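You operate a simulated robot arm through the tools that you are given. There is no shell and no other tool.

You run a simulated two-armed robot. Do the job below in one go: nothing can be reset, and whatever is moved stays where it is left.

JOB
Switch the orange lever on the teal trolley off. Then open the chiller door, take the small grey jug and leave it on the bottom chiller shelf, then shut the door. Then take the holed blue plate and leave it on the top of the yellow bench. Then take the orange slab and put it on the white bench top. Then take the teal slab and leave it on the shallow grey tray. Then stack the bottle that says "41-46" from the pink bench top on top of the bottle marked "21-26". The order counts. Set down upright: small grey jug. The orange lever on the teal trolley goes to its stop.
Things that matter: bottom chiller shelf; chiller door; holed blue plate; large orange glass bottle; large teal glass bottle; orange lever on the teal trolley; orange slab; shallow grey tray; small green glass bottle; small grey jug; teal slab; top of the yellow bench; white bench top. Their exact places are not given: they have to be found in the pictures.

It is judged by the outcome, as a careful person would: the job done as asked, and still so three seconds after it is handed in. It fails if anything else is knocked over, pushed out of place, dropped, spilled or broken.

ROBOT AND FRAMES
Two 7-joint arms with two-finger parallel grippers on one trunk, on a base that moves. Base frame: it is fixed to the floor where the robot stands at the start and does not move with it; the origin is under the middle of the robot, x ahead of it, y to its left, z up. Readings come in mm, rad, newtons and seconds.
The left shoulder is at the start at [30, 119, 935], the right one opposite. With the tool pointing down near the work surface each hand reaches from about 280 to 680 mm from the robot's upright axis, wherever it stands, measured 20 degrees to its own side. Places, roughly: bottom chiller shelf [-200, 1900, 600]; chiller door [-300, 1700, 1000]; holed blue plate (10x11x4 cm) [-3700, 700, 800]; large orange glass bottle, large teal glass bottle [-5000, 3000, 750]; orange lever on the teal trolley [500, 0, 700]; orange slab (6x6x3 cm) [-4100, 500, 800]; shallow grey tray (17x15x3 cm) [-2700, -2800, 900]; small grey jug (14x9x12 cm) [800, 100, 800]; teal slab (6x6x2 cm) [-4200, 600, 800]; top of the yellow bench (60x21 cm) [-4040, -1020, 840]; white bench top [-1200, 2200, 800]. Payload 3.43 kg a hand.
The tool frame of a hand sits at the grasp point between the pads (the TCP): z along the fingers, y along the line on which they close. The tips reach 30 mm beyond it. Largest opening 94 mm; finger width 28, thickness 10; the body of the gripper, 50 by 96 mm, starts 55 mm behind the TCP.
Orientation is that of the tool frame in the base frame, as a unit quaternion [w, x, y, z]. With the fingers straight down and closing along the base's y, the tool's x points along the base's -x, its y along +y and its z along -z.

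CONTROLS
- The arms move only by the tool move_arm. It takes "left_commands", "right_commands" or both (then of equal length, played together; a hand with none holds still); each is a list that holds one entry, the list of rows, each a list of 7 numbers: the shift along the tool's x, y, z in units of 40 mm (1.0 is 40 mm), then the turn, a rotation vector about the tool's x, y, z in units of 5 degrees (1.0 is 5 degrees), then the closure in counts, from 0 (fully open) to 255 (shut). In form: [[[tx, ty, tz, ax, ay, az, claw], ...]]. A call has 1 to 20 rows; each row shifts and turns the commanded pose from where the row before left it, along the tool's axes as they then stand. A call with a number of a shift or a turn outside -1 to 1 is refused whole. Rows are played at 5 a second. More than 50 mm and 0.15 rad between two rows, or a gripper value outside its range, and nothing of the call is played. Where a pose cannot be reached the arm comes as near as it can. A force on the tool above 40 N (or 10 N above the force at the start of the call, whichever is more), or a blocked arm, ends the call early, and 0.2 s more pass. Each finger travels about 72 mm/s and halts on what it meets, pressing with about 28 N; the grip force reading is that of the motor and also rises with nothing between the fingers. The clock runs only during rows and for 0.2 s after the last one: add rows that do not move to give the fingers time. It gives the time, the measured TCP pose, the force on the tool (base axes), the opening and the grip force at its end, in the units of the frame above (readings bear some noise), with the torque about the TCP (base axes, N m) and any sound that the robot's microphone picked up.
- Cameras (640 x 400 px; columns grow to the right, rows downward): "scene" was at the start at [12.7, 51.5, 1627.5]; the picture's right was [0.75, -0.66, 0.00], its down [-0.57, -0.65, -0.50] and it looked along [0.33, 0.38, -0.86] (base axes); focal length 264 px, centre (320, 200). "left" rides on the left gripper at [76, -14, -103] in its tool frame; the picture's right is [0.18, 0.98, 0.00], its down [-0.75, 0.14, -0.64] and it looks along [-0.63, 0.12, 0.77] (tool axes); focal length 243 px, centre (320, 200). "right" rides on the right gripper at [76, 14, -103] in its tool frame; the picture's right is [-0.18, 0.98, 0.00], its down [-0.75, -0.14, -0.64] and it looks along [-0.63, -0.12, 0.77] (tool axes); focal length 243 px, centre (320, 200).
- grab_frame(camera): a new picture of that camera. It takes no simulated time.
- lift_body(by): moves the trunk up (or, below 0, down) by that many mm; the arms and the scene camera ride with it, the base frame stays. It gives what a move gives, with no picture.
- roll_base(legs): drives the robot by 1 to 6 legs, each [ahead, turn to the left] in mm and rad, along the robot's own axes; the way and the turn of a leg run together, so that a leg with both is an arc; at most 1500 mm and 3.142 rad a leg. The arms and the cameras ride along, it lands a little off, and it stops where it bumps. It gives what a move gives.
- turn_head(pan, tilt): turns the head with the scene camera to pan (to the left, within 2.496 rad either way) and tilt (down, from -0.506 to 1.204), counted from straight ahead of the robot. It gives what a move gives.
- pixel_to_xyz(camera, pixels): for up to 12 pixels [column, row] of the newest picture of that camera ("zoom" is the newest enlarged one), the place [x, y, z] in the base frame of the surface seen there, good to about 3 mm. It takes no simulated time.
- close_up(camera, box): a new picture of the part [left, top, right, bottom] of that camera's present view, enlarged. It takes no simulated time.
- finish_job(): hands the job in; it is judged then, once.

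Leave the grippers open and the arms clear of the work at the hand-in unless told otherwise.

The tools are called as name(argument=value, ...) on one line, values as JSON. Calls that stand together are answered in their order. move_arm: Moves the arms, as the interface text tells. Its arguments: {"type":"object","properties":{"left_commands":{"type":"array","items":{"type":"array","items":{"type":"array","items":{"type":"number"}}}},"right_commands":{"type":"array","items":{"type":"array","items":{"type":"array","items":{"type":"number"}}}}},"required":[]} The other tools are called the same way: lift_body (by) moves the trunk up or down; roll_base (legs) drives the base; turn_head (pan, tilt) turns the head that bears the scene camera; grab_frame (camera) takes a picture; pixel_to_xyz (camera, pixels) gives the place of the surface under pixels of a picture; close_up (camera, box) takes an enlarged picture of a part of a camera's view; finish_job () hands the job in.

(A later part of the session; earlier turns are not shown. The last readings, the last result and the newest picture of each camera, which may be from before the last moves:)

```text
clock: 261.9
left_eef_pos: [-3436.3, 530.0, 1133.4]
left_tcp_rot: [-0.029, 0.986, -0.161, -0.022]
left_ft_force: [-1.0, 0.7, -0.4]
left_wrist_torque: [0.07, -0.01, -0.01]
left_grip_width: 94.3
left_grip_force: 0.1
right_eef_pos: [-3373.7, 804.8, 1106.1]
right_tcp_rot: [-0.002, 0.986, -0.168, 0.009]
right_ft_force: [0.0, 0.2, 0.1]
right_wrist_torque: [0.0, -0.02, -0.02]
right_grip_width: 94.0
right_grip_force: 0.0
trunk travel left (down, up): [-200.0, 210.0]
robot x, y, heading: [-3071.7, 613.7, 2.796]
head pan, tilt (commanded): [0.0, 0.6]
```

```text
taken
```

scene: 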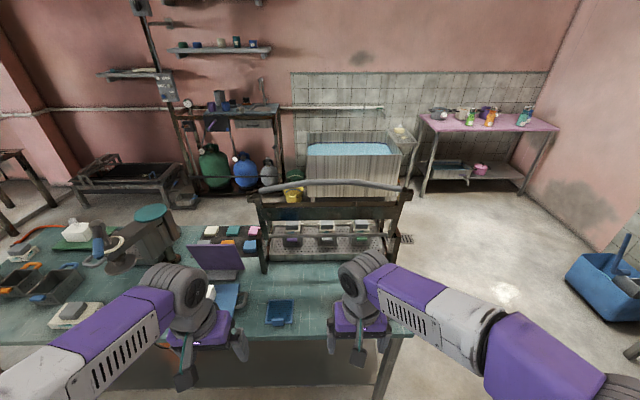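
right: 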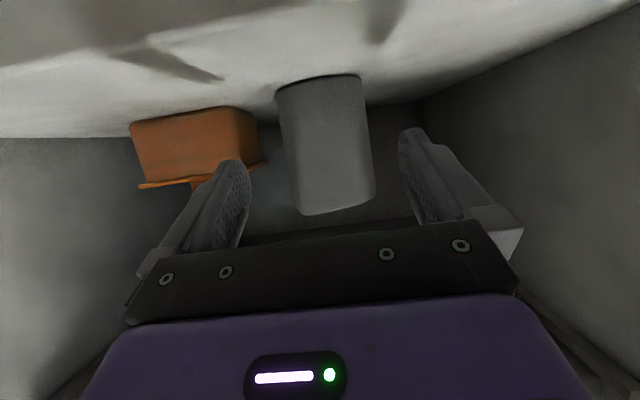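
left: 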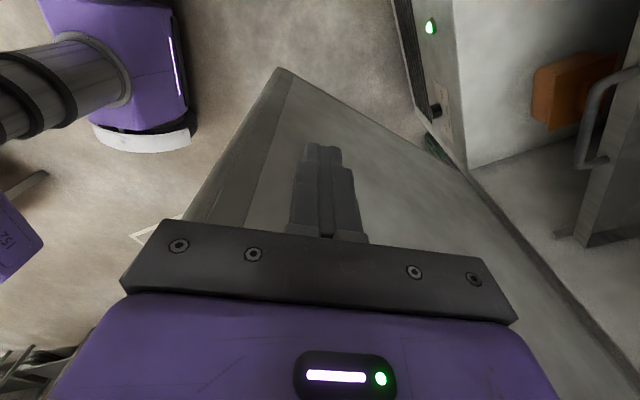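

The blue plate is at (278,312); small coloured slabs lie at (210–253, 230–247). Enlarging both.

close_up(camera="scene", box=[190, 210, 310, 340])

close_up(camera="scene", box=[195, 215, 265, 260])

pixel_to_xyz(camera="scene", pixels=[[278, 305], [270, 320], [290, 322], [278, 300], [211, 230], [228, 244], [231, 230], [250, 244], [252, 230], [300, 325], [200, 230], [215, 260]])

```text
3.08 times, centred on (250, 275) of scene
```

zoom: 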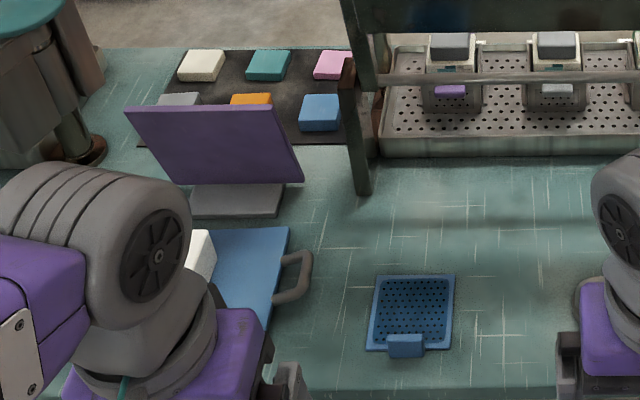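

```text
8.89 times, centred on (230, 238) of scene
```

zoom: 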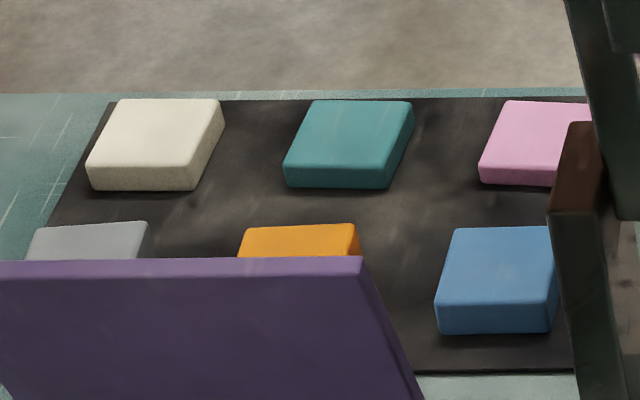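

```text
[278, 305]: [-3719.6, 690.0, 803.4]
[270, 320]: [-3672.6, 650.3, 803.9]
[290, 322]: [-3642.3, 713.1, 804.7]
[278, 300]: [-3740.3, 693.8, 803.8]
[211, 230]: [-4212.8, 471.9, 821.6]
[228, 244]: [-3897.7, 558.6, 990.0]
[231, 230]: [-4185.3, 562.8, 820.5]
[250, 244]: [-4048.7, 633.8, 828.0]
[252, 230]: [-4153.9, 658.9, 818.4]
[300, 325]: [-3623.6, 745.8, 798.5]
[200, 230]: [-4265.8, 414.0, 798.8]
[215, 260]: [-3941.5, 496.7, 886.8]
```

The slabs sit on a dark mat (back row white/teal/pink, front row grey/orange/blue). First the blue plate at ≈(−3700,687). I straighten the left hand and roll 130 mm nearer.

move_arm(left_commands=[[[0, 0, 0, -0.56, 0.62, 0, 0], [0, 0, 0, 0, 0, 0, 0]]])

roll_base(legs=[[130, 0]])

turn_head(pan=0.1, tilt=0.8)

grab_frame(camera="scene")

grab_frame(camera="left")

```text
clock: 262.5
left_eef_pos: [-3437.0, 529.8, 1133.4]
left_tcp_rot: [-0.001, 0.987, -0.161, 0.0]
left_ft_force: [0.4, -0.4, -0.9]
left_wrist_torque: [-0.02, -0.02, 0.02]
left_grip_width: 94.0
left_grip_force: 0.0
right_eef_pos: [-3372.4, 803.7, 1104.7]
right_tcp_rot: [-0.002, 0.986, -0.169, 0.009]
right_ft_force: [-0.1, -0.2, -1.0]
right_wrist_torque: [-0.02, -0.02, 0.02]
right_grip_width: 94.1
right_grip_force: 0.0
trunk travel left (down, up): [-200.0, 210.0]
robot x, y, heading: [-3070.8, 616.8, 2.798]
head pan, tilt (commanded): [0.0, 0.6]
```

```text
clock: 263.8
left_eef_pos: [-3559.4, 575.9, 1132.3]
left_tcp_rot: [-0.001, 0.987, -0.162, 0.001]
left_ft_force: [0.5, 0.2, 0.1]
left_wrist_torque: [-0.04, -0.05, 0.01]
left_grip_width: 93.9
left_grip_force: 0.0
right_eef_pos: [-3494.2, 849.4, 1105.9]
right_tcp_rot: [-0.003, 0.985, -0.17, 0.009]
right_ft_force: [-0.6, -0.2, 0.7]
right_wrist_torque: [-0.01, -0.03, -0.01]
right_grip_width: 94.2
right_grip_force: 0.1
trunk travel left (down, up): [-200.0, 210.0]
robot x, y, heading: [-3192.0, 656.6, 2.796]
head pan, tilt (commanded): [0.0, 0.6]
```

```text
clock: 264.5
left_eef_pos: [-3558.0, 575.5, 1132.6]
left_tcp_rot: [-0.001, 0.987, -0.161, 0.0]
left_ft_force: [0.7, -0.4, 0.5]
left_wrist_torque: [0.01, 0.03, 0.01]
left_grip_width: 94.1
left_grip_force: 0.1
right_eef_pos: [-3492.8, 850.3, 1104.3]
right_tcp_rot: [-0.001, 0.986, -0.169, 0.009]
right_ft_force: [0.1, 0.2, 0.7]
right_wrist_torque: [0.02, 0.0, -0.01]
right_grip_width: 93.9
right_grip_force: 0.0
trunk travel left (down, up): [-200.0, 210.0]
robot x, y, heading: [-3192.5, 658.0, 2.791]
head pan, tilt (commanded): [0.099, 0.799]
```

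```text
taken
```

scene: 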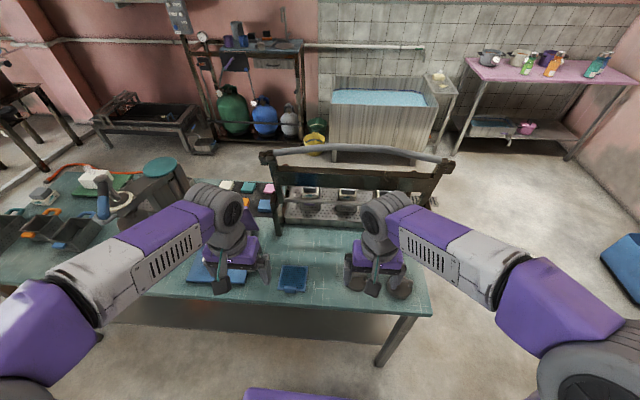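

```text
taken
```

left: 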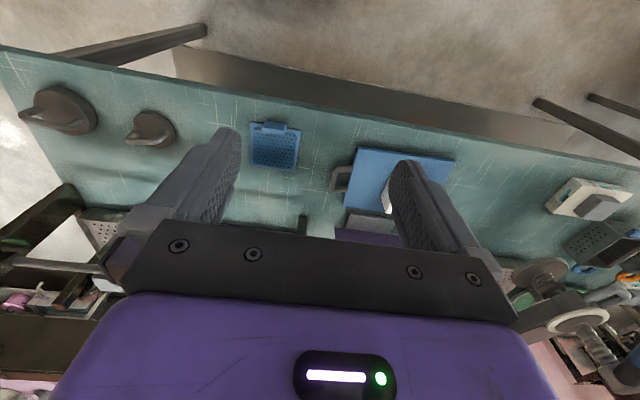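

The left-hand camera shows the holed blue plate at (275,145), with a raised grip block at its near edge (275,125). Enlarging.

close_up(camera="left", box=[235, 105, 325, 185])

close_up(camera="scene", box=[265, 250, 325, 305])

```text
5.00 times, centred on (280, 145) of left
```

zoom: 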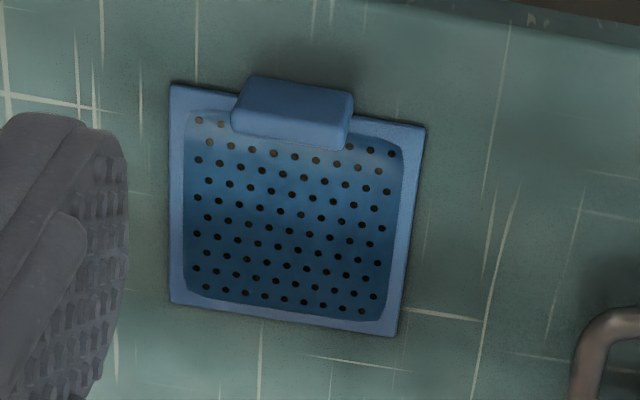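

```text
7.27 times, centred on (295, 278) of scene
```

zoom: 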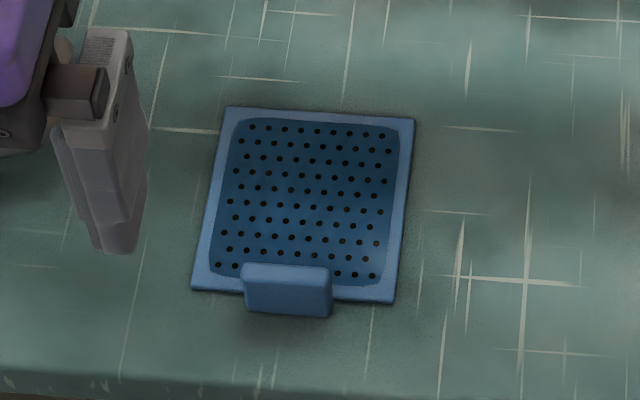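

The plate is ~100×110 mm with a block-shaped grip (~45 mm wide, thin front-to-back) at its near edge. Measuring it.

pixel_to_xyz(camera="zoom", pixels=[[248, 268], [287, 270], [325, 272], [290, 300], [248, 295], [330, 300], [228, 110], [412, 122], [393, 298], [196, 288], [310, 200], [300, 345]])

```text
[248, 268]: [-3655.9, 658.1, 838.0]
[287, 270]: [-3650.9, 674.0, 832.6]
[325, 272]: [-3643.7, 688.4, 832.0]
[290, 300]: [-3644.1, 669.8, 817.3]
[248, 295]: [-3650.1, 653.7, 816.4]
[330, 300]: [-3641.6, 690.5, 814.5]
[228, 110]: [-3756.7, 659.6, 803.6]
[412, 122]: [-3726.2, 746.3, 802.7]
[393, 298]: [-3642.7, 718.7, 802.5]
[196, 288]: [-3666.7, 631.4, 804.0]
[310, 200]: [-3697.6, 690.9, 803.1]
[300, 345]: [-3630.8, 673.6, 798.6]
```

Grip block centre ≈(−3652,674.5), top z≈838, thin along the robot's heading. I yaw the left hand 90° so it closes across the thin side, and move above it (z≈950).

move_arm(left_commands=[[[0, 0, 0, 0, 0, 1, 0], [0, 0, 0, 0, 0, 1, 0], [0, 0, 0, 0, 0, 1, 0], [0, 0, 0, 0, 0, 1, 0], [0, 0, 0, 0, 0, 1, 0], [0, 0, 0, 0, 0, 1, 0], [0, 0, 0, 0, 0, 1, 0], [0, 0, 0, 0, 0, 1, 0], [0, 0, 0, 0, 0, 1, 0], [0, 0, 0, 0, 0, 1, 0], [0, 0, 0, 0, 0, 1, 0], [0, 0, 0, 0, 0, 1, 0], [0, 0, 0, 0, 0, 1, 0], [0, 0, 0, 0, 0, 1, 0], [0, 0, 0, 0, 0, 1, 0], [0, 0, 0, 0, 0, 1, 0], [0, 0, 0, 0, 0, 1, 0], [0, 0, 0, 0, 0, 1, 0]]])

move_arm(left_commands=[[[-0.254, 0.509, 0.758, 0, 0, 0, 120], [-0.254, 0.509, 0.758, 0, 0, 0, 120], [-0.254, 0.509, 0.758, 0, 0, 0, 120], [-0.254, 0.509, 0.758, 0, 0, 0, 120], [-0.254, 0.509, 0.758, 0, 0, 0, 120], [-0.254, 0.509, 0.758, 0, 0, 0, 120]]])

grab_frame(camera="left")

close_up(camera="scene", box=[230, 200, 350, 310])

```text
clock: 268.3
left_eef_pos: [-3557.4, 574.7, 1131.3]
left_tcp_rot: [0.001, -0.583, 0.812, 0.0]
left_ft_force: [0.4, 0.5, 0.3]
left_wrist_torque: [-0.01, 0.03, 0.01]
left_grip_width: 94.0
left_grip_force: 0.0
right_eef_pos: [-3493.2, 849.0, 1105.0]
right_tcp_rot: [-0.002, 0.986, -0.169, 0.009]
right_ft_force: [1.3, -0.1, -0.6]
right_wrist_torque: [0.01, -0.02, -0.04]
right_grip_width: 94.0
right_grip_force: 0.1
trunk travel left (down, up): [-200.0, 210.0]
robot x, y, heading: [-3190.8, 659.6, 2.796]
head pan, tilt (commanded): [0.099, 0.799]
```

```text
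clock: 269.7
left_eef_pos: [-3657.8, 672.6, 951.5]
left_tcp_rot: [0.0, -0.583, 0.812, 0.001]
left_ft_force: [0.5, 0.7, 0.2]
left_wrist_torque: [-0.04, -0.02, -0.01]
left_grip_width: 49.4
left_grip_force: 0.1
right_eef_pos: [-3493.1, 849.8, 1105.8]
right_tcp_rot: [-0.002, 0.985, -0.17, 0.009]
right_ft_force: [-0.3, -0.2, 0.2]
right_wrist_torque: [-0.01, -0.04, -0.02]
right_grip_width: 94.0
right_grip_force: 0.0
trunk travel left (down, up): [-200.0, 210.0]
robot x, y, heading: [-3191.7, 659.2, 2.794]
head pan, tilt (commanded): [0.099, 0.799]
```

```text
taken
```

left: 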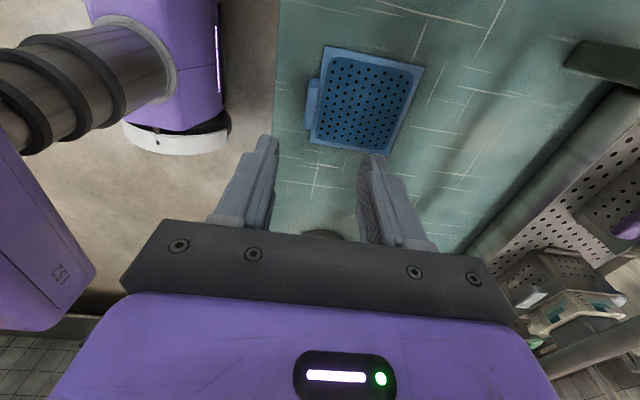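

```text
3.64 times, centred on (290, 255) of scene
```

zoom: 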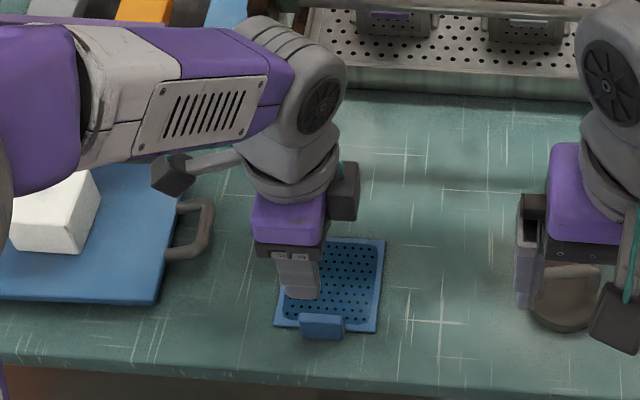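

Enlarging the left camera's view of the block for a precise position.

close_up(camera="left", box=[280, 30, 440, 160])

pixel_to_xyz(camera="left", pixels=[[313, 85], [316, 105], [311, 125], [308, 105], [320, 90], [307, 95], [365, 95], [325, 50], [418, 68], [400, 150], [316, 135]])

```text
3.08 times, centred on (360, 95) of left
```

zoom: 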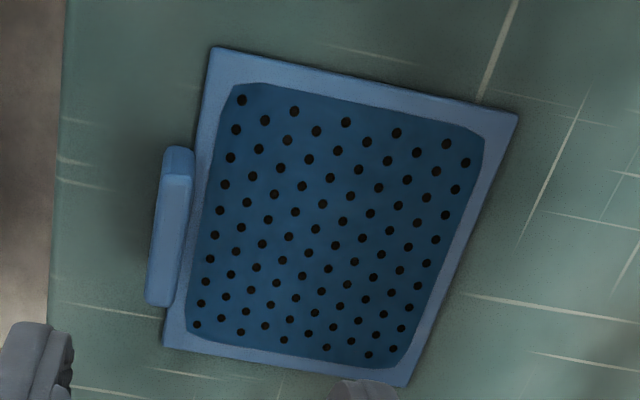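

```text
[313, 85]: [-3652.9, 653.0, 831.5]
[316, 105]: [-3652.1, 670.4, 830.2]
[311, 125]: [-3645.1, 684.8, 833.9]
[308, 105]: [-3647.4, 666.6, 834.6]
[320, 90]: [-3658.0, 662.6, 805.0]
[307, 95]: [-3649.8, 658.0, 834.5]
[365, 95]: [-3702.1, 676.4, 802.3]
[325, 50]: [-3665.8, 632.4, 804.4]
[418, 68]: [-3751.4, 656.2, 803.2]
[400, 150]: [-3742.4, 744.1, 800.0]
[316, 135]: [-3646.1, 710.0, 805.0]
```

Block is ~10 mm thick, ~42 mm wide, centre ≈(−3652.5,669), z up to ~835. Adjust 6 mm toward the robot and descend to TCP z≈841.

move_arm(left_commands=[[[0.043, -0.155, 0.7, 0, 0, 0, 120], [0, 0, 0.8, 0, 0, 0, 120], [0, 0, 0.8, 0, 0, 0, 120], [0, 0, 0.4, 0, 0, 0, 120]]])

grab_frame(camera="left")

close_up(camera="scene", box=[250, 230, 330, 310])

```text
clock: 270.7
left_eef_pos: [-3649.8, 667.9, 842.1]
left_tcp_rot: [0.001, -0.583, 0.812, 0.001]
left_ft_force: [0.3, 0.1, -0.1]
left_wrist_torque: [0.0, 0.0, -0.01]
left_grip_width: 49.8
left_grip_force: 0.0
right_eef_pos: [-3492.5, 848.4, 1104.8]
right_tcp_rot: [-0.002, 0.986, -0.169, 0.009]
right_ft_force: [-0.2, 0.2, 0.7]
right_wrist_torque: [-0.01, 0.02, 0.04]
right_grip_width: 93.9
right_grip_force: 0.0
trunk travel left (down, up): [-200.0, 210.0]
robot x, y, heading: [-3195.6, 659.9, 2.796]
head pan, tilt (commanded): [0.099, 0.799]
```

```text
taken
```

left: 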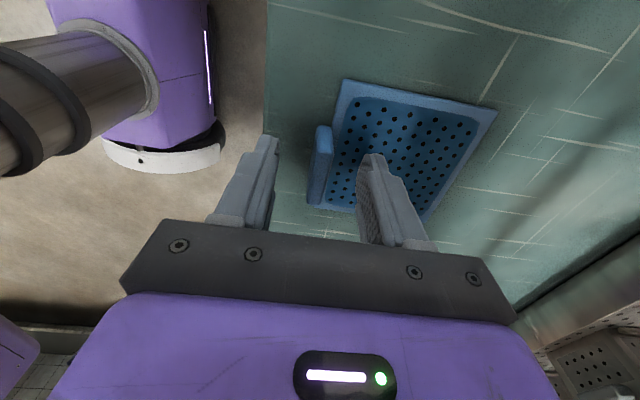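

```text
5.00 times, centred on (290, 270) of scene
```

zoom: 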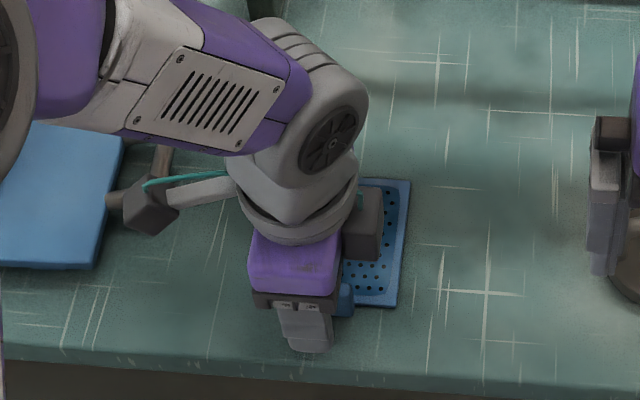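

The block is centred between the fingers (projects to (320,165)). Closing.

move_arm(left_commands=[[[0, 0, 0, 0, 0, 0, 255], [0, 0, 0, 0, 0, 0, 255], [0, 0, 0, 0, 0, 0, 255], [0, 0, 0, 0, 0, 0, 255]]])

grab_frame(camera="left")

```text
clock: 271.7
left_eef_pos: [-3649.8, 668.6, 842.5]
left_tcp_rot: [0.001, -0.583, 0.812, 0.001]
left_ft_force: [-0.5, -0.3, -1.0]
left_wrist_torque: [-0.01, 0.0, -0.03]
left_grip_width: 9.1
left_grip_force: 28.0
right_eef_pos: [-3493.6, 848.8, 1106.1]
right_tcp_rot: [-0.001, 0.985, -0.169, 0.01]
right_ft_force: [0.3, 0.7, -0.4]
right_wrist_torque: [0.0, 0.02, 0.0]
right_grip_width: 94.1
right_grip_force: 0.1
trunk travel left (down, up): [-200.0, 210.0]
robot x, y, heading: [-3191.7, 659.0, 2.795]
head pan, tilt (commanded): [0.099, 0.799]
```

```text
taken
```

left: 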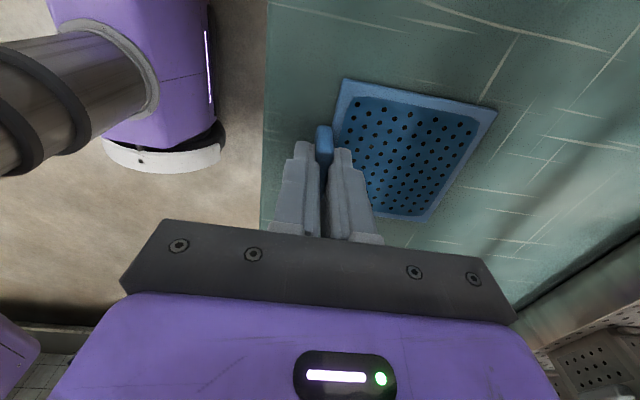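

Gripped at 9.1 mm. Lift 20 mm and check that the plate stays level.

move_arm(left_commands=[[[0, 0, -0.25, 0, 0, 0, 255], [0, 0, -0.25, 0, 0, 0, 255], [0, 0, 0, 0, 0, 0, 255]]])

grab_frame(camera="left")

pixel_to_xyz(camera="left", pixels=[[360, 150], [400, 170], [430, 130], [460, 130]])

```text
clock: 272.5
left_eef_pos: [-3648.4, 671.1, 863.2]
left_tcp_rot: [0.0, -0.584, 0.812, 0.0]
left_ft_force: [0.7, 0.5, -0.1]
left_wrist_torque: [-0.02, -0.02, 0.01]
left_grip_width: 8.8
left_grip_force: 28.5
right_eef_pos: [-3494.2, 849.7, 1105.1]
right_tcp_rot: [-0.002, 0.986, -0.169, 0.009]
right_ft_force: [0.5, 0.9, 0.6]
right_wrist_torque: [-0.02, 0.01, 0.0]
right_grip_width: 94.1
right_grip_force: 0.2
trunk travel left (down, up): [-200.0, 210.0]
robot x, y, heading: [-3193.7, 658.1, 2.791]
head pan, tilt (commanded): [0.099, 0.799]
```

```text
taken
```

left: 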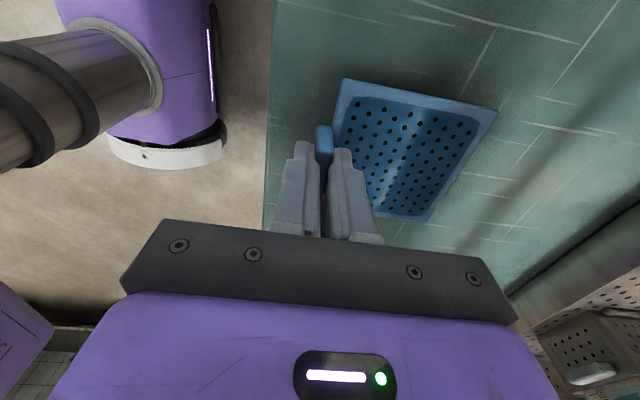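

```text
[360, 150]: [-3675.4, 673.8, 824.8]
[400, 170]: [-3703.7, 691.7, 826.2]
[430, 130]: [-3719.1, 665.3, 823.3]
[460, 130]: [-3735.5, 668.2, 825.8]
```

The plate comes up level. Raise it to z≈1000, back off from the bench, and look at the yellow bench to the left.

move_arm(left_commands=[[[0, 0, -0.6, 0, 0, 0, 255], [0, 0, -0.8, 0, 0, 0, 255], [0, 0, -0.8, 0, 0, 0, 255], [0, 0, -0.8, 0, 0, 0, 255], [0, 0, -0.5, 0, 0, 0, 255]]])

roll_base(legs=[[-300, 0]])

turn_head(pan=0.95, tilt=0.45)

grab_frame(camera="scene")

```text
clock: 273.7
left_eef_pos: [-3648.5, 670.5, 1004.4]
left_tcp_rot: [0.0, -0.583, 0.812, 0.0]
left_ft_force: [0.2, -0.4, -0.5]
left_wrist_torque: [-0.01, 0.01, 0.04]
left_grip_width: 9.0
left_grip_force: 28.0
right_eef_pos: [-3492.4, 848.4, 1106.6]
right_tcp_rot: [-0.001, 0.985, -0.17, 0.009]
right_ft_force: [-0.3, -0.2, 0.9]
right_wrist_torque: [-0.03, 0.03, 0.01]
right_grip_width: 93.9
right_grip_force: 0.1
trunk travel left (down, up): [-200.0, 210.0]
robot x, y, heading: [-3195.3, 658.0, 2.793]
head pan, tilt (commanded): [0.099, 0.799]
```

```text
clock: 275.8
left_eef_pos: [-3364.9, 568.3, 1003.3]
left_tcp_rot: [0.0, -0.583, 0.812, 0.001]
left_ft_force: [-0.1, -0.3, -0.2]
left_wrist_torque: [-0.01, -0.01, -0.01]
left_grip_width: 9.0
left_grip_force: 28.1
right_eef_pos: [-3208.3, 746.2, 1106.2]
right_tcp_rot: [-0.002, 0.985, -0.169, 0.009]
right_ft_force: [1.3, -0.9, -0.1]
right_wrist_torque: [-0.01, 0.02, 0.03]
right_grip_width: 94.0
right_grip_force: 0.0
trunk travel left (down, up): [-200.0, 210.0]
robot x, y, heading: [-2908.4, 556.0, 2.794]
head pan, tilt (commanded): [0.099, 0.799]
```

```text
clock: 276.9
left_eef_pos: [-3365.8, 567.2, 1002.7]
left_tcp_rot: [0.0, -0.583, 0.812, 0.0]
left_ft_force: [-0.2, -0.6, -0.3]
left_wrist_torque: [-0.02, -0.01, -0.02]
left_grip_width: 8.9
left_grip_force: 28.6
right_eef_pos: [-3209.0, 746.2, 1106.3]
right_tcp_rot: [-0.002, 0.985, -0.17, 0.01]
right_ft_force: [-0.3, 0.4, -0.3]
right_wrist_torque: [-0.02, 0.01, 0.0]
right_grip_width: 94.1
right_grip_force: 0.1
trunk travel left (down, up): [-200.0, 210.0]
robot x, y, heading: [-2906.8, 554.4, 2.795]
head pan, tilt (commanded): [0.949, 0.45]
```

```text
taken
```

scene: 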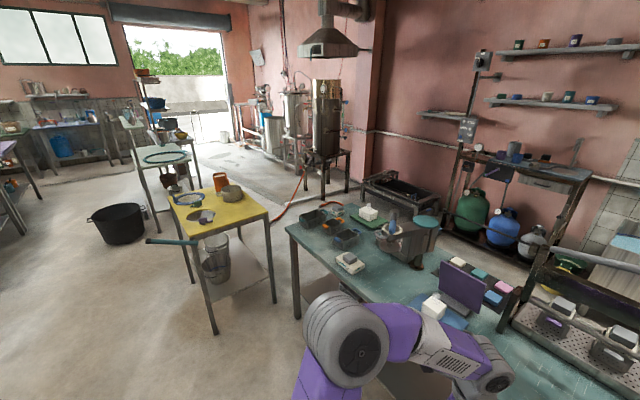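

Yellow bench at (170–270, 185–240). Enlarging and measuring it.

close_up(camera="scene", box=[150, 160, 290, 260])

pixel_to_xyz(camera="scene", pixels=[[170, 195], [195, 236], [267, 215], [240, 186], [235, 220], [245, 205], [215, 215], [190, 215], [230, 190], [220, 180], [205, 215], [178, 200]])

```text
4.00 times, centred on (220, 210) of scene
```

zoom: 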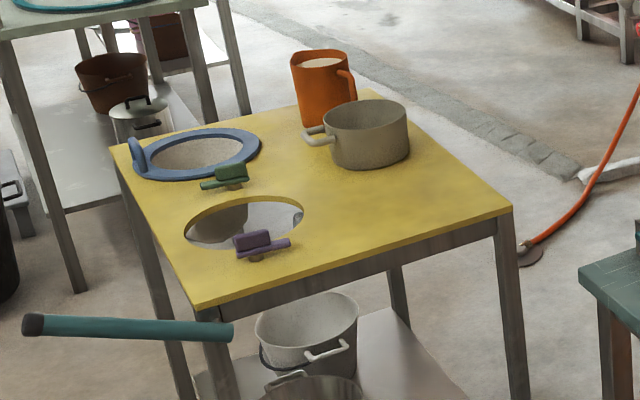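

```text
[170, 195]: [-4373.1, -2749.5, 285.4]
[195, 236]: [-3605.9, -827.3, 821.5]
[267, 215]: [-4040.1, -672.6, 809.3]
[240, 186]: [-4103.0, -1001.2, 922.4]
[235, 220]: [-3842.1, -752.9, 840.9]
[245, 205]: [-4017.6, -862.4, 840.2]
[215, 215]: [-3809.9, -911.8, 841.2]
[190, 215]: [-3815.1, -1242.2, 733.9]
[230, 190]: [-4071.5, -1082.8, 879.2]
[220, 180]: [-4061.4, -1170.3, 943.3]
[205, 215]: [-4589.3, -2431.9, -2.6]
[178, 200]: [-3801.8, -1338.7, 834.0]
```

The free back-right part of the yellow top (beyond the holes, right of the pot) is around (−3976,−831). I drive there: turn left, 1.16 m, and face it.

roll_base(legs=[[0, 1.441], [1163, 0], [0, -0.657]])

turn_head(pan=0.1, tilt=0.7)

grab_frame(camera="scene")

```text
clock: 288.1
left_eef_pos: [-3732.2, -797.5, 1004.4]
left_tcp_rot: [-0.001, 0.858, -0.513, 0.0]
left_ft_force: [-0.4, -0.6, -1.5]
left_wrist_torque: [-0.03, -0.03, 0.02]
left_grip_width: 9.3
left_grip_force: 28.3
right_eef_pos: [-3755.2, -560.0, 1105.5]
right_tcp_rot: [-0.005, 0.972, 0.236, 0.008]
right_ft_force: [0.2, 0.2, -0.1]
right_wrist_torque: [0.03, -0.01, 0.03]
right_grip_width: 94.2
right_grip_force: 0.0
trunk travel left (down, up): [-200.0, 210.0]
robot x, y, heading: [-3410.7, -470.9, -2.669]
head pan, tilt (commanded): [0.949, 0.45]
```

```text
clock: 289.3
left_eef_pos: [-3732.0, -797.3, 1003.4]
left_tcp_rot: [0.0, 0.858, -0.514, -0.001]
left_ft_force: [0.4, -0.6, -0.6]
left_wrist_torque: [0.01, -0.04, -0.05]
left_grip_width: 9.0
left_grip_force: 27.9
right_eef_pos: [-3754.7, -561.0, 1104.9]
right_tcp_rot: [-0.005, 0.972, 0.236, 0.008]
right_ft_force: [0.6, -1.3, 0.8]
right_wrist_torque: [-0.01, 0.02, 0.0]
right_grip_width: 93.9
right_grip_force: 0.0
trunk travel left (down, up): [-200.0, 210.0]
robot x, y, heading: [-3414.3, -469.8, -2.673]
head pan, tilt (commanded): [0.099, 0.7]
```

```text
taken
```

scene: 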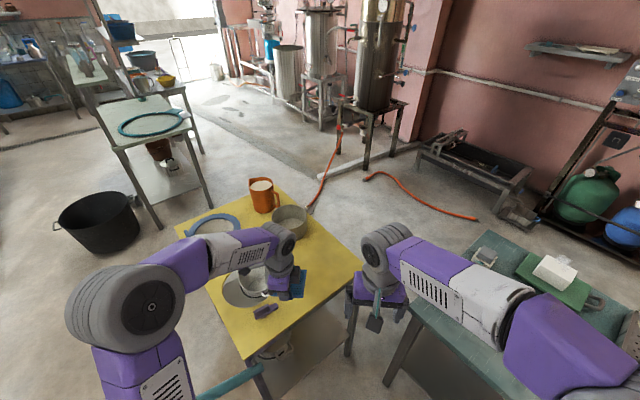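

Now I measure the yellow top's corners and free area from here.

close_up(camera="scene", box=[170, 170, 380, 370])

pixel_to_xyz(camera="scene", pixels=[[246, 356], [360, 268], [283, 197], [178, 225], [330, 260], [320, 245], [340, 268], [310, 270], [320, 290], [300, 225], [345, 285], [300, 310]])

```text
2.00 times, centred on (275, 270) of scene
```

zoom: 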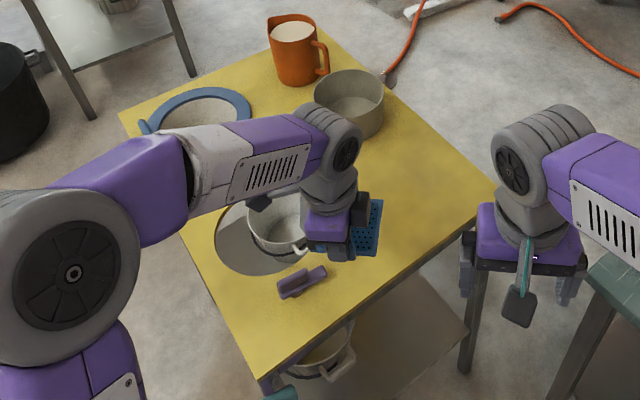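

```text
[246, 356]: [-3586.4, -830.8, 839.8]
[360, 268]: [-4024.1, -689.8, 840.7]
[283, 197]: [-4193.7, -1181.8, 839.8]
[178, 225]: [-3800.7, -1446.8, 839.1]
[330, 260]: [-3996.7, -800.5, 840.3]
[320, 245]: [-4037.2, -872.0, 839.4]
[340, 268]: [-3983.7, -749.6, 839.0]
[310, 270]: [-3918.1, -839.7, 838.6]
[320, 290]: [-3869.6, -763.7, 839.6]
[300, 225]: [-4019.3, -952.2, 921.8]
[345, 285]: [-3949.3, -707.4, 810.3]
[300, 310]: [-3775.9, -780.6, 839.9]
```

Yellow top: z≈840, near-right corner (−3586,−831), back-right (−4024,−690). Target plate centre ≈(−3967,−829) in the back strip. Move the hand forward 172 mm and right 79 mm.

move_arm(left_commands=[[[-0.2205, 0.479, 0, 0, 0, 0, 255], [-0.2205, 0.479, 0, 0, 0, 0, 255], [-0.2205, 0.479, 0, 0, 0, 0, 255], [-0.2205, 0.479, 0, 0, 0, 0, 255], [-0.2205, 0.479, 0, 0, 0, 0, 255], [-0.2205, 0.479, 0, 0, 0, 0, 255], [-0.2205, 0.479, 0, 0, 0, 0, 255], [-0.2205, 0.479, 0, 0, 0, 0, 255], [-0.2205, 0.479, 0, 0, 0, 0, 255]]])

grab_frame(camera="scene")

grab_frame(camera="left")

```text
clock: 291.3
left_eef_pos: [-3920.5, -809.3, 1003.3]
left_tcp_rot: [-0.001, 0.859, -0.513, 0.0]
left_ft_force: [0.2, 0.7, -0.4]
left_wrist_torque: [-0.01, -0.05, 0.01]
left_grip_width: 9.2
left_grip_force: 27.5
right_eef_pos: [-3755.8, -559.2, 1105.2]
right_tcp_rot: [-0.006, 0.972, 0.236, 0.007]
right_ft_force: [-0.2, -0.5, 0.8]
right_wrist_torque: [0.01, -0.03, -0.02]
right_grip_width: 94.1
right_grip_force: 0.0
trunk travel left (down, up): [-200.0, 210.0]
robot x, y, heading: [-3410.0, -471.3, -2.671]
head pan, tilt (commanded): [0.099, 0.7]
```

```text
taken
```

scene: 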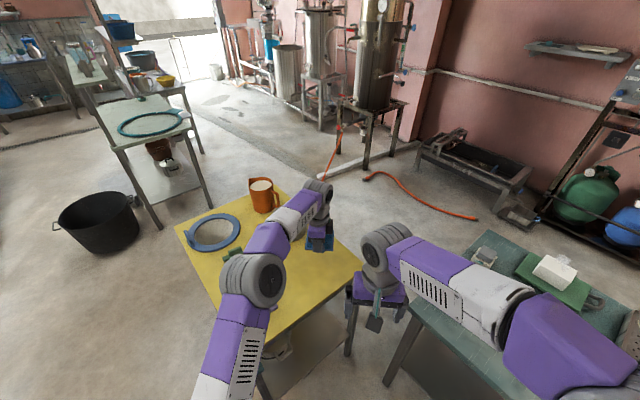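

```text
taken
```

left: 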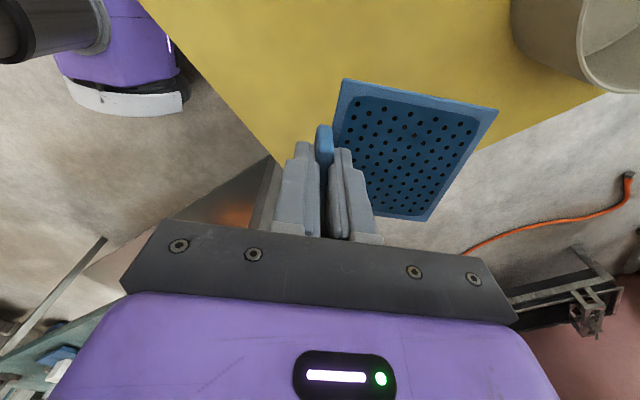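

Lower to ~30 mm above the surface and check again.

move_arm(left_commands=[[[0, 0, 0.6, 0, 0, 0, 255], [0, 0, 0.6, 0, 0, 0, 255], [0, 0, 0.6, 0, 0, 0, 255], [0, 0, 0.3, 0, 0, 0, 255]]])

grab_frame(camera="left")

pixel_to_xyz(camera="left", pixels=[[345, 82], [495, 112], [425, 218], [340, 140], [500, 150], [300, 100], [250, 150], [440, 220]])

```text
clock: 292.3
left_eef_pos: [-3922.6, -809.2, 920.2]
left_tcp_rot: [0.0, 0.858, -0.514, 0.0]
left_ft_force: [0.0, -0.2, -1.1]
left_wrist_torque: [0.0, 0.0, 0.01]
left_grip_width: 8.9
left_grip_force: 28.4
right_eef_pos: [-3755.5, -560.0, 1105.5]
right_tcp_rot: [-0.006, 0.972, 0.236, 0.008]
right_ft_force: [0.1, -0.3, 0.4]
right_wrist_torque: [-0.02, 0.03, 0.05]
right_grip_width: 93.8
right_grip_force: 0.1
trunk travel left (down, up): [-200.0, 210.0]
robot x, y, heading: [-3410.5, -471.1, -2.674]
head pan, tilt (commanded): [0.099, 0.7]
```

```text
taken
```

left: 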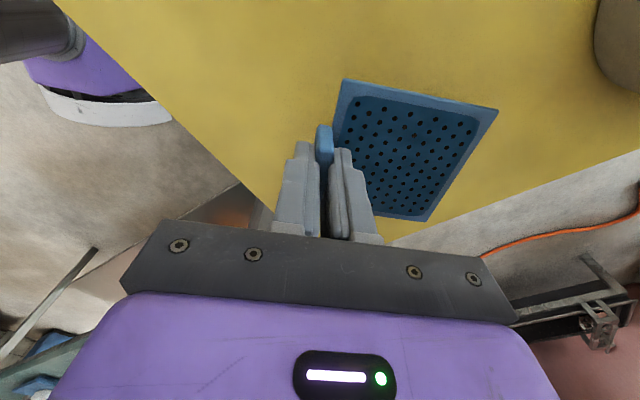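

```text
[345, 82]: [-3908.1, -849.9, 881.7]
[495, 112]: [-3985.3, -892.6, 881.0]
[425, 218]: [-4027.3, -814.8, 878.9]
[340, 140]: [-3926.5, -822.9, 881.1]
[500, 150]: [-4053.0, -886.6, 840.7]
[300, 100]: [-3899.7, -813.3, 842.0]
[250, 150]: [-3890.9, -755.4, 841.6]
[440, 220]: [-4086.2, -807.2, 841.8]
```

Plate centre is over (−3968,−832), 38 mm above the yellow surface. Lower the rest slowly.

move_arm(left_commands=[[[0, 0, 0.3, 0, 0, 0, 255], [0, 0, 0.3, 0, 0, 0, 255], [0, 0, 0.2, 0, 0, 0, 255], [0, 0, 0.05, 0, 0, 0, 255], [0, 0, 0, 0, 0, 0, 255]]])

pixel_to_xyz(camera="left", pixels=[[345, 82]])

```text
clock: 293.5
left_eef_pos: [-3921.3, -809.3, 885.6]
left_tcp_rot: [-0.001, 0.858, -0.513, -0.001]
left_ft_force: [-0.1, 0.5, -0.5]
left_wrist_torque: [-0.01, -0.03, 0.02]
left_grip_width: 9.0
left_grip_force: 28.3
right_eef_pos: [-3755.6, -559.6, 1104.9]
right_tcp_rot: [-0.006, 0.972, 0.236, 0.007]
right_ft_force: [0.0, -1.1, 0.0]
right_wrist_torque: [0.0, -0.02, 0.01]
right_grip_width: 94.1
right_grip_force: 0.0
trunk travel left (down, up): [-200.0, 210.0]
robot x, y, heading: [-3409.6, -472.9, -2.673]
head pan, tilt (commanded): [0.099, 0.7]
```

```text
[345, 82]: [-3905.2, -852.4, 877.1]
```

Nearly there. A few 1 mm steps until it touches.

move_arm(left_commands=[[[0, 0, 0.03, 0, 0, 0, 255], [0, 0, 0.03, 0, 0, 0, 255], [0, 0, 0, 0, 0, 0, 255]]])

grab_frame(camera="left")

pixel_to_xyz(camera="left", pixels=[[345, 85], [490, 113], [425, 212], [300, 100], [480, 170]])

```text
clock: 294.3
left_eef_pos: [-3922.0, -808.1, 883.2]
left_tcp_rot: [0.0, 0.858, -0.514, -0.001]
left_ft_force: [-0.5, -0.7, -0.2]
left_wrist_torque: [0.04, -0.02, 0.04]
left_grip_width: 8.8
left_grip_force: 28.1
right_eef_pos: [-3755.2, -559.7, 1105.3]
right_tcp_rot: [-0.005, 0.972, 0.236, 0.008]
right_ft_force: [0.4, 0.4, 0.2]
right_wrist_torque: [0.0, 0.0, 0.02]
right_grip_width: 94.0
right_grip_force: 0.1
trunk travel left (down, up): [-200.0, 210.0]
robot x, y, heading: [-3413.2, -472.5, -2.674]
head pan, tilt (commanded): [0.099, 0.7]
```

```text
taken
```

left: 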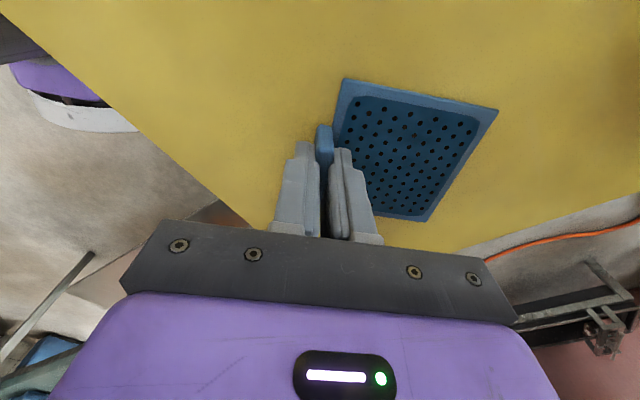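

```text
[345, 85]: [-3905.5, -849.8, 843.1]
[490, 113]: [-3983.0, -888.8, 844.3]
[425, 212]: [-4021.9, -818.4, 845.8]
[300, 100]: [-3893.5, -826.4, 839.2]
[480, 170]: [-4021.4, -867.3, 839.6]
```

Plate top reads 843–846: it is at or within 1 mm of the surface. One more 1.5 mm step, then open.

move_arm(left_commands=[[[0, 0, 0.035, 0, 0, 0, 255], [0, 0, 0, 0, 0, 0, 255]]])

move_arm(left_commands=[[[0, 0, 0, 0, 0, 0, 200], [0, 0, 0, 0, 0, 0, 120], [0, 0, 0, 0, 0, 0, 120]]])

move_arm(left_commands=[[[0, 0, -0.5, 0, 0, 0, 120], [0, 0, -0.8, 0, 0, 0, 120], [0, 0, -0.8, 0, 0, 0, 120], [0, 0, -0.8, 0, 0, 0, 120]]])

grab_frame(camera="left")

```text
clock: 294.9
left_eef_pos: [-3920.9, -809.7, 882.8]
left_tcp_rot: [0.0, 0.858, -0.513, -0.002]
left_ft_force: [0.3, -1.7, 6.7]
left_wrist_torque: [-0.01, -0.01, -0.01]
left_grip_width: 9.0
left_grip_force: 27.9
right_eef_pos: [-3754.8, -560.5, 1105.1]
right_tcp_rot: [-0.006, 0.972, 0.236, 0.008]
right_ft_force: [-0.8, 0.7, 0.1]
right_wrist_torque: [-0.04, -0.02, 0.0]
right_grip_width: 94.0
right_grip_force: 0.1
trunk travel left (down, up): [-200.0, 210.0]
robot x, y, heading: [-3412.2, -468.7, -2.67]
head pan, tilt (commanded): [0.099, 0.7]
```

```text
clock: 295.7
left_eef_pos: [-3920.8, -807.8, 881.2]
left_tcp_rot: [0.0, 0.858, -0.513, -0.001]
left_ft_force: [-0.3, 0.6, -0.3]
left_wrist_torque: [0.0, 0.01, -0.01]
left_grip_width: 49.7
left_grip_force: 0.1
right_eef_pos: [-3754.4, -559.8, 1105.7]
right_tcp_rot: [-0.006, 0.972, 0.236, 0.008]
right_ft_force: [-0.2, 0.6, 0.3]
right_wrist_torque: [-0.03, 0.0, 0.0]
right_grip_width: 93.8
right_grip_force: 0.1
trunk travel left (down, up): [-200.0, 210.0]
robot x, y, heading: [-3412.1, -474.2, -2.673]
head pan, tilt (commanded): [0.099, 0.7]
```

```text
clock: 296.7
left_eef_pos: [-3921.4, -807.8, 998.7]
left_tcp_rot: [-0.001, 0.858, -0.514, -0.001]
left_ft_force: [0.2, 0.0, 0.3]
left_wrist_torque: [-0.04, -0.01, -0.02]
left_grip_width: 49.5
left_grip_force: 0.0
right_eef_pos: [-3755.4, -560.0, 1105.4]
right_tcp_rot: [-0.005, 0.972, 0.236, 0.008]
right_ft_force: [-0.6, -0.3, 0.7]
right_wrist_torque: [0.0, -0.04, 0.01]
right_grip_width: 94.0
right_grip_force: 0.1
trunk travel left (down, up): [-200.0, 210.0]
robot x, y, heading: [-3412.6, -473.8, -2.676]
head pan, tilt (commanded): [0.099, 0.7]
```

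```text
taken
```

left: 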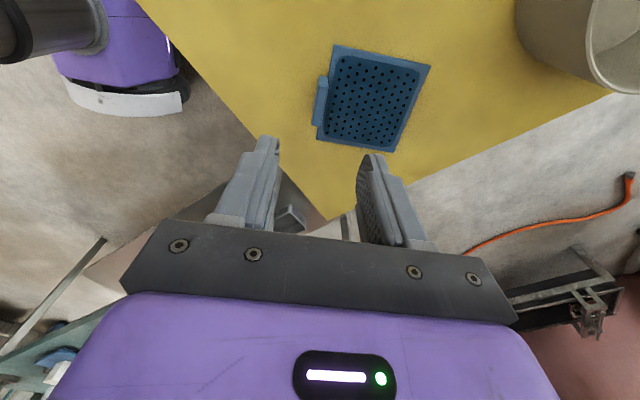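

The plate rests on the yellow top. I retract the left hand and turn it back to normal yaw, then drive around toward the right end of the teal bench to see the space behind it.

move_arm(left_commands=[[[0, -0.6, -0.5, 0, 0, 0, 0], [0.2, -0.8, -0.4, 0, 0, 0, 0], [0.2, -0.8, -0.4, 0, 0, 0, 0], [0.2, -0.8, -0.4, 0, 0, 0, 0], [0.2, -0.8, -0.4, 0, 0, 0, 0], [0.2, -0.8, -0.4, 0, 0, 0, 0], [0.2, -0.8, -0.4, 0, 0, 0, 0], [0, 0, 0, 0, 0, -1, 0], [0, 0, 0, 0, 0, -1, 0], [0, 0, 0, 0, 0, -1, 0], [0, 0, 0, 0, 0, -1, 0], [0, 0, 0, 0, 0, -1, 0], [0, 0, 0, 0, 0, -1, 0], [0, 0, 0, 0, 0, -1, 0], [0, 0, 0, 0, 0, -1, 0], [0, 0, 0, 0, 0, -1, 0], [0, 0, 0, 0, 0, -1, 0], [0, 0, 0, 0, 0, -1, 0], [0, 0, 0, 0, 0, -1, 0], [0, 0, 0, 0, 0, -1, 0]]])

move_arm(left_commands=[[[0, 0, 0, 0, 0, -1, 0], [0, 0, 0, 0, 0, -1, 0], [0, 0, 0, 0, 0, -1, 0], [0, 0, 0, 0, 0, -1, 0], [0, 0, 0, 0, 0, -1, 0]]])

grab_frame(camera="scene")

```text
clock: 300.9
left_eef_pos: [-3708.3, -750.1, 1114.0]
left_tcp_rot: [-0.001, 1.0, 0.029, 0.0]
left_ft_force: [0.5, -0.7, -0.3]
left_wrist_torque: [0.01, -0.02, -0.03]
left_grip_width: 94.1
left_grip_force: 0.0
right_eef_pos: [-3755.8, -561.0, 1104.4]
right_tcp_rot: [-0.005, 0.972, 0.236, 0.008]
right_ft_force: [-0.6, 0.4, 0.4]
right_wrist_torque: [0.01, -0.01, -0.03]
right_grip_width: 94.1
right_grip_force: 0.1
trunk travel left (down, up): [-200.0, 210.0]
robot x, y, heading: [-3412.7, -472.1, -2.668]
head pan, tilt (commanded): [0.099, 0.7]
```

```text
clock: 302.1
left_eef_pos: [-3708.3, -749.4, 1113.8]
left_tcp_rot: [-0.001, 0.97, 0.245, -0.001]
left_ft_force: [-0.1, -0.4, -0.6]
left_wrist_torque: [0.04, 0.0, 0.05]
left_grip_width: 93.9
left_grip_force: 0.2
right_eef_pos: [-3756.2, -560.5, 1105.5]
right_tcp_rot: [-0.005, 0.972, 0.236, 0.006]
right_ft_force: [-0.4, -0.8, -0.2]
right_wrist_torque: [0.04, -0.02, -0.03]
right_grip_width: 93.9
right_grip_force: 0.1
trunk travel left (down, up): [-200.0, 210.0]
robot x, y, heading: [-3409.6, -470.1, -2.675]
head pan, tilt (commanded): [0.099, 0.7]
```

```text
taken
```

scene: 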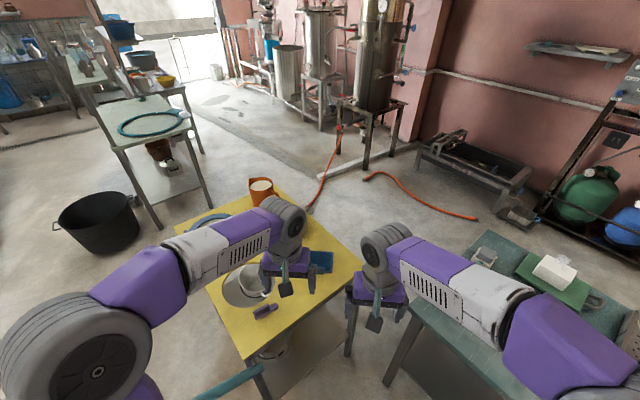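

From here I can see the floor behind the teal bench. Measuring the gas rack, cart and hose there.

pixel_to_xyz(camera="scene", pixels=[[588, 220], [545, 205], [510, 215], [480, 200], [420, 155], [470, 215], [400, 185], [620, 235], [475, 240], [520, 250], [555, 272], [440, 205]])

```text
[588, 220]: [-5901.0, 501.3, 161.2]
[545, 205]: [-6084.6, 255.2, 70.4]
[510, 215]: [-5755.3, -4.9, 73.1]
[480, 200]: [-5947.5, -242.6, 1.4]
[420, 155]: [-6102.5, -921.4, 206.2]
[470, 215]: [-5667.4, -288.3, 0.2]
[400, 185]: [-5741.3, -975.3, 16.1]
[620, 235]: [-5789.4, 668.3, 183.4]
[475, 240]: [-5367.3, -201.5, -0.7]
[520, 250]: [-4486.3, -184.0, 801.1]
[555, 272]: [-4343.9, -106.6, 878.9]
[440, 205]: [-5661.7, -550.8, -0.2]
```

There's over a metre of free floor behind the bench. I go around its right end: first to (−2900,500), then (−3050,1500), looking as I go.

roll_base(legs=[[0, -2.524], [1096, 0], [0, 0.62]])

turn_head(pan=0.4, tilt=0.4)

grab_frame(camera="scene")

```text
clock: 315.4
left_eef_pos: [-3006.7, 851.8, 1114.9]
left_tcp_rot: [-0.001, 0.744, -0.668, 0.0]
left_ft_force: [-0.7, 0.9, 0.4]
left_wrist_torque: [0.0, -0.03, -0.01]
left_grip_width: 94.0
left_grip_force: 0.0
right_eef_pos: [-2814.2, 824.3, 1105.2]
right_tcp_rot: [0.003, 0.738, -0.675, 0.009]
right_ft_force: [-0.2, 0.0, 0.0]
right_wrist_torque: [0.0, 0.01, 0.0]
right_grip_width: 93.8
right_grip_force: 0.1
trunk travel left (down, up): [-200.0, 210.0]
robot x, y, heading: [-2860.2, 477.0, 1.653]
head pan, tilt (commanded): [0.099, 0.7]
```

```text
clock: 316.2
left_eef_pos: [-3005.6, 852.1, 1113.4]
left_tcp_rot: [-0.001, 0.743, -0.669, 0.0]
left_ft_force: [0.1, 0.4, -1.4]
left_wrist_torque: [0.0, -0.03, 0.0]
left_grip_width: 94.0
left_grip_force: 0.1
right_eef_pos: [-2812.9, 824.7, 1106.3]
right_tcp_rot: [0.003, 0.738, -0.674, 0.009]
right_ft_force: [0.3, 0.2, -0.1]
right_wrist_torque: [-0.01, 0.0, -0.02]
right_grip_width: 93.8
right_grip_force: 0.0
trunk travel left (down, up): [-200.0, 210.0]
robot x, y, heading: [-2862.2, 471.6, 1.653]
head pan, tilt (commanded): [0.4, 0.4]
```

```text
taken
```

scene: 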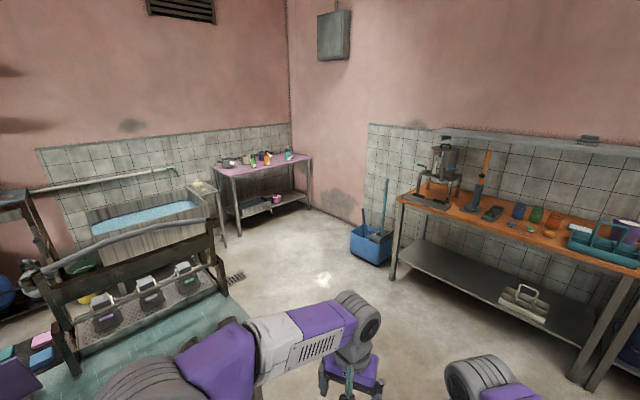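

Measuring the free floor: blue bin, orange bench leg, tub, pink bench.

pixel_to_xyz(camera="scene", pixels=[[370, 262], [392, 280], [215, 245], [240, 235], [310, 205], [232, 280], [325, 275], [250, 300], [100, 265], [223, 300]])

```text
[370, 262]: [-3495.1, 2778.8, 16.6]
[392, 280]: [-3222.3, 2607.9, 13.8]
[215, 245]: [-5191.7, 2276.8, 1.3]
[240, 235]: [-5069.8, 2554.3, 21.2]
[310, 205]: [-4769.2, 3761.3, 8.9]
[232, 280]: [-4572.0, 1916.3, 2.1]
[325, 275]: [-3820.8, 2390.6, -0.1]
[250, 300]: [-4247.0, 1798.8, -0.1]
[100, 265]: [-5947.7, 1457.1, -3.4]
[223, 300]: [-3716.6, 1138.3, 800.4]
```

Clear. Drive on: up to (−3100,1900), then west to (−4450,1900).

roll_base(legs=[[0, 0.083], [1448, 0], [0, 1.405], [1350, 0]])

turn_head(pan=1.3, tilt=0.4)

grab_frame(camera="scene")

```text
clock: 333.6
left_eef_pos: [-4830.9, 1741.3, 1113.1]
left_tcp_rot: [0.0, 1.0, 0.025, 0.0]
left_ft_force: [-0.5, 1.0, 0.8]
left_wrist_torque: [-0.01, -0.02, 0.01]
left_grip_width: 93.9
left_grip_force: 0.0
right_eef_pos: [-4793.1, 1932.3, 1105.3]
right_tcp_rot: [-0.004, 1.0, 0.017, 0.009]
right_ft_force: [0.0, -0.1, -0.8]
right_wrist_torque: [-0.04, 0.05, -0.01]
right_grip_width: 94.0
right_grip_force: 0.1
trunk travel left (down, up): [-200.0, 210.0]
robot x, y, heading: [-4443.9, 1866.4, -3.116]
head pan, tilt (commanded): [0.4, 0.4]
```

```text
clock: 334.8
left_eef_pos: [-4831.0, 1740.3, 1114.0]
left_tcp_rot: [-0.001, 1.0, 0.025, 0.0]
left_ft_force: [0.3, -1.0, 0.7]
left_wrist_torque: [0.03, 0.01, 0.0]
left_grip_width: 93.8
left_grip_force: 0.0
right_eef_pos: [-4792.0, 1933.1, 1105.7]
right_tcp_rot: [-0.004, 1.0, 0.017, 0.01]
right_ft_force: [0.6, 0.3, 0.6]
right_wrist_torque: [0.02, 0.02, -0.01]
right_grip_width: 93.9
right_grip_force: 0.0
trunk travel left (down, up): [-200.0, 210.0]
robot x, y, heading: [-4442.0, 1866.5, -3.115]
head pan, tilt (commanded): [1.3, 0.4]
```

```text
taken
```

scene: 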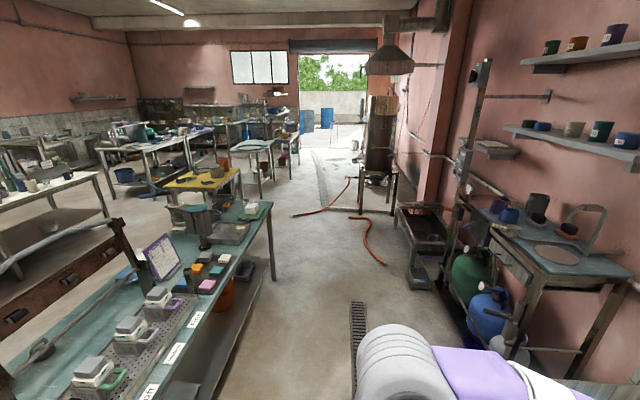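

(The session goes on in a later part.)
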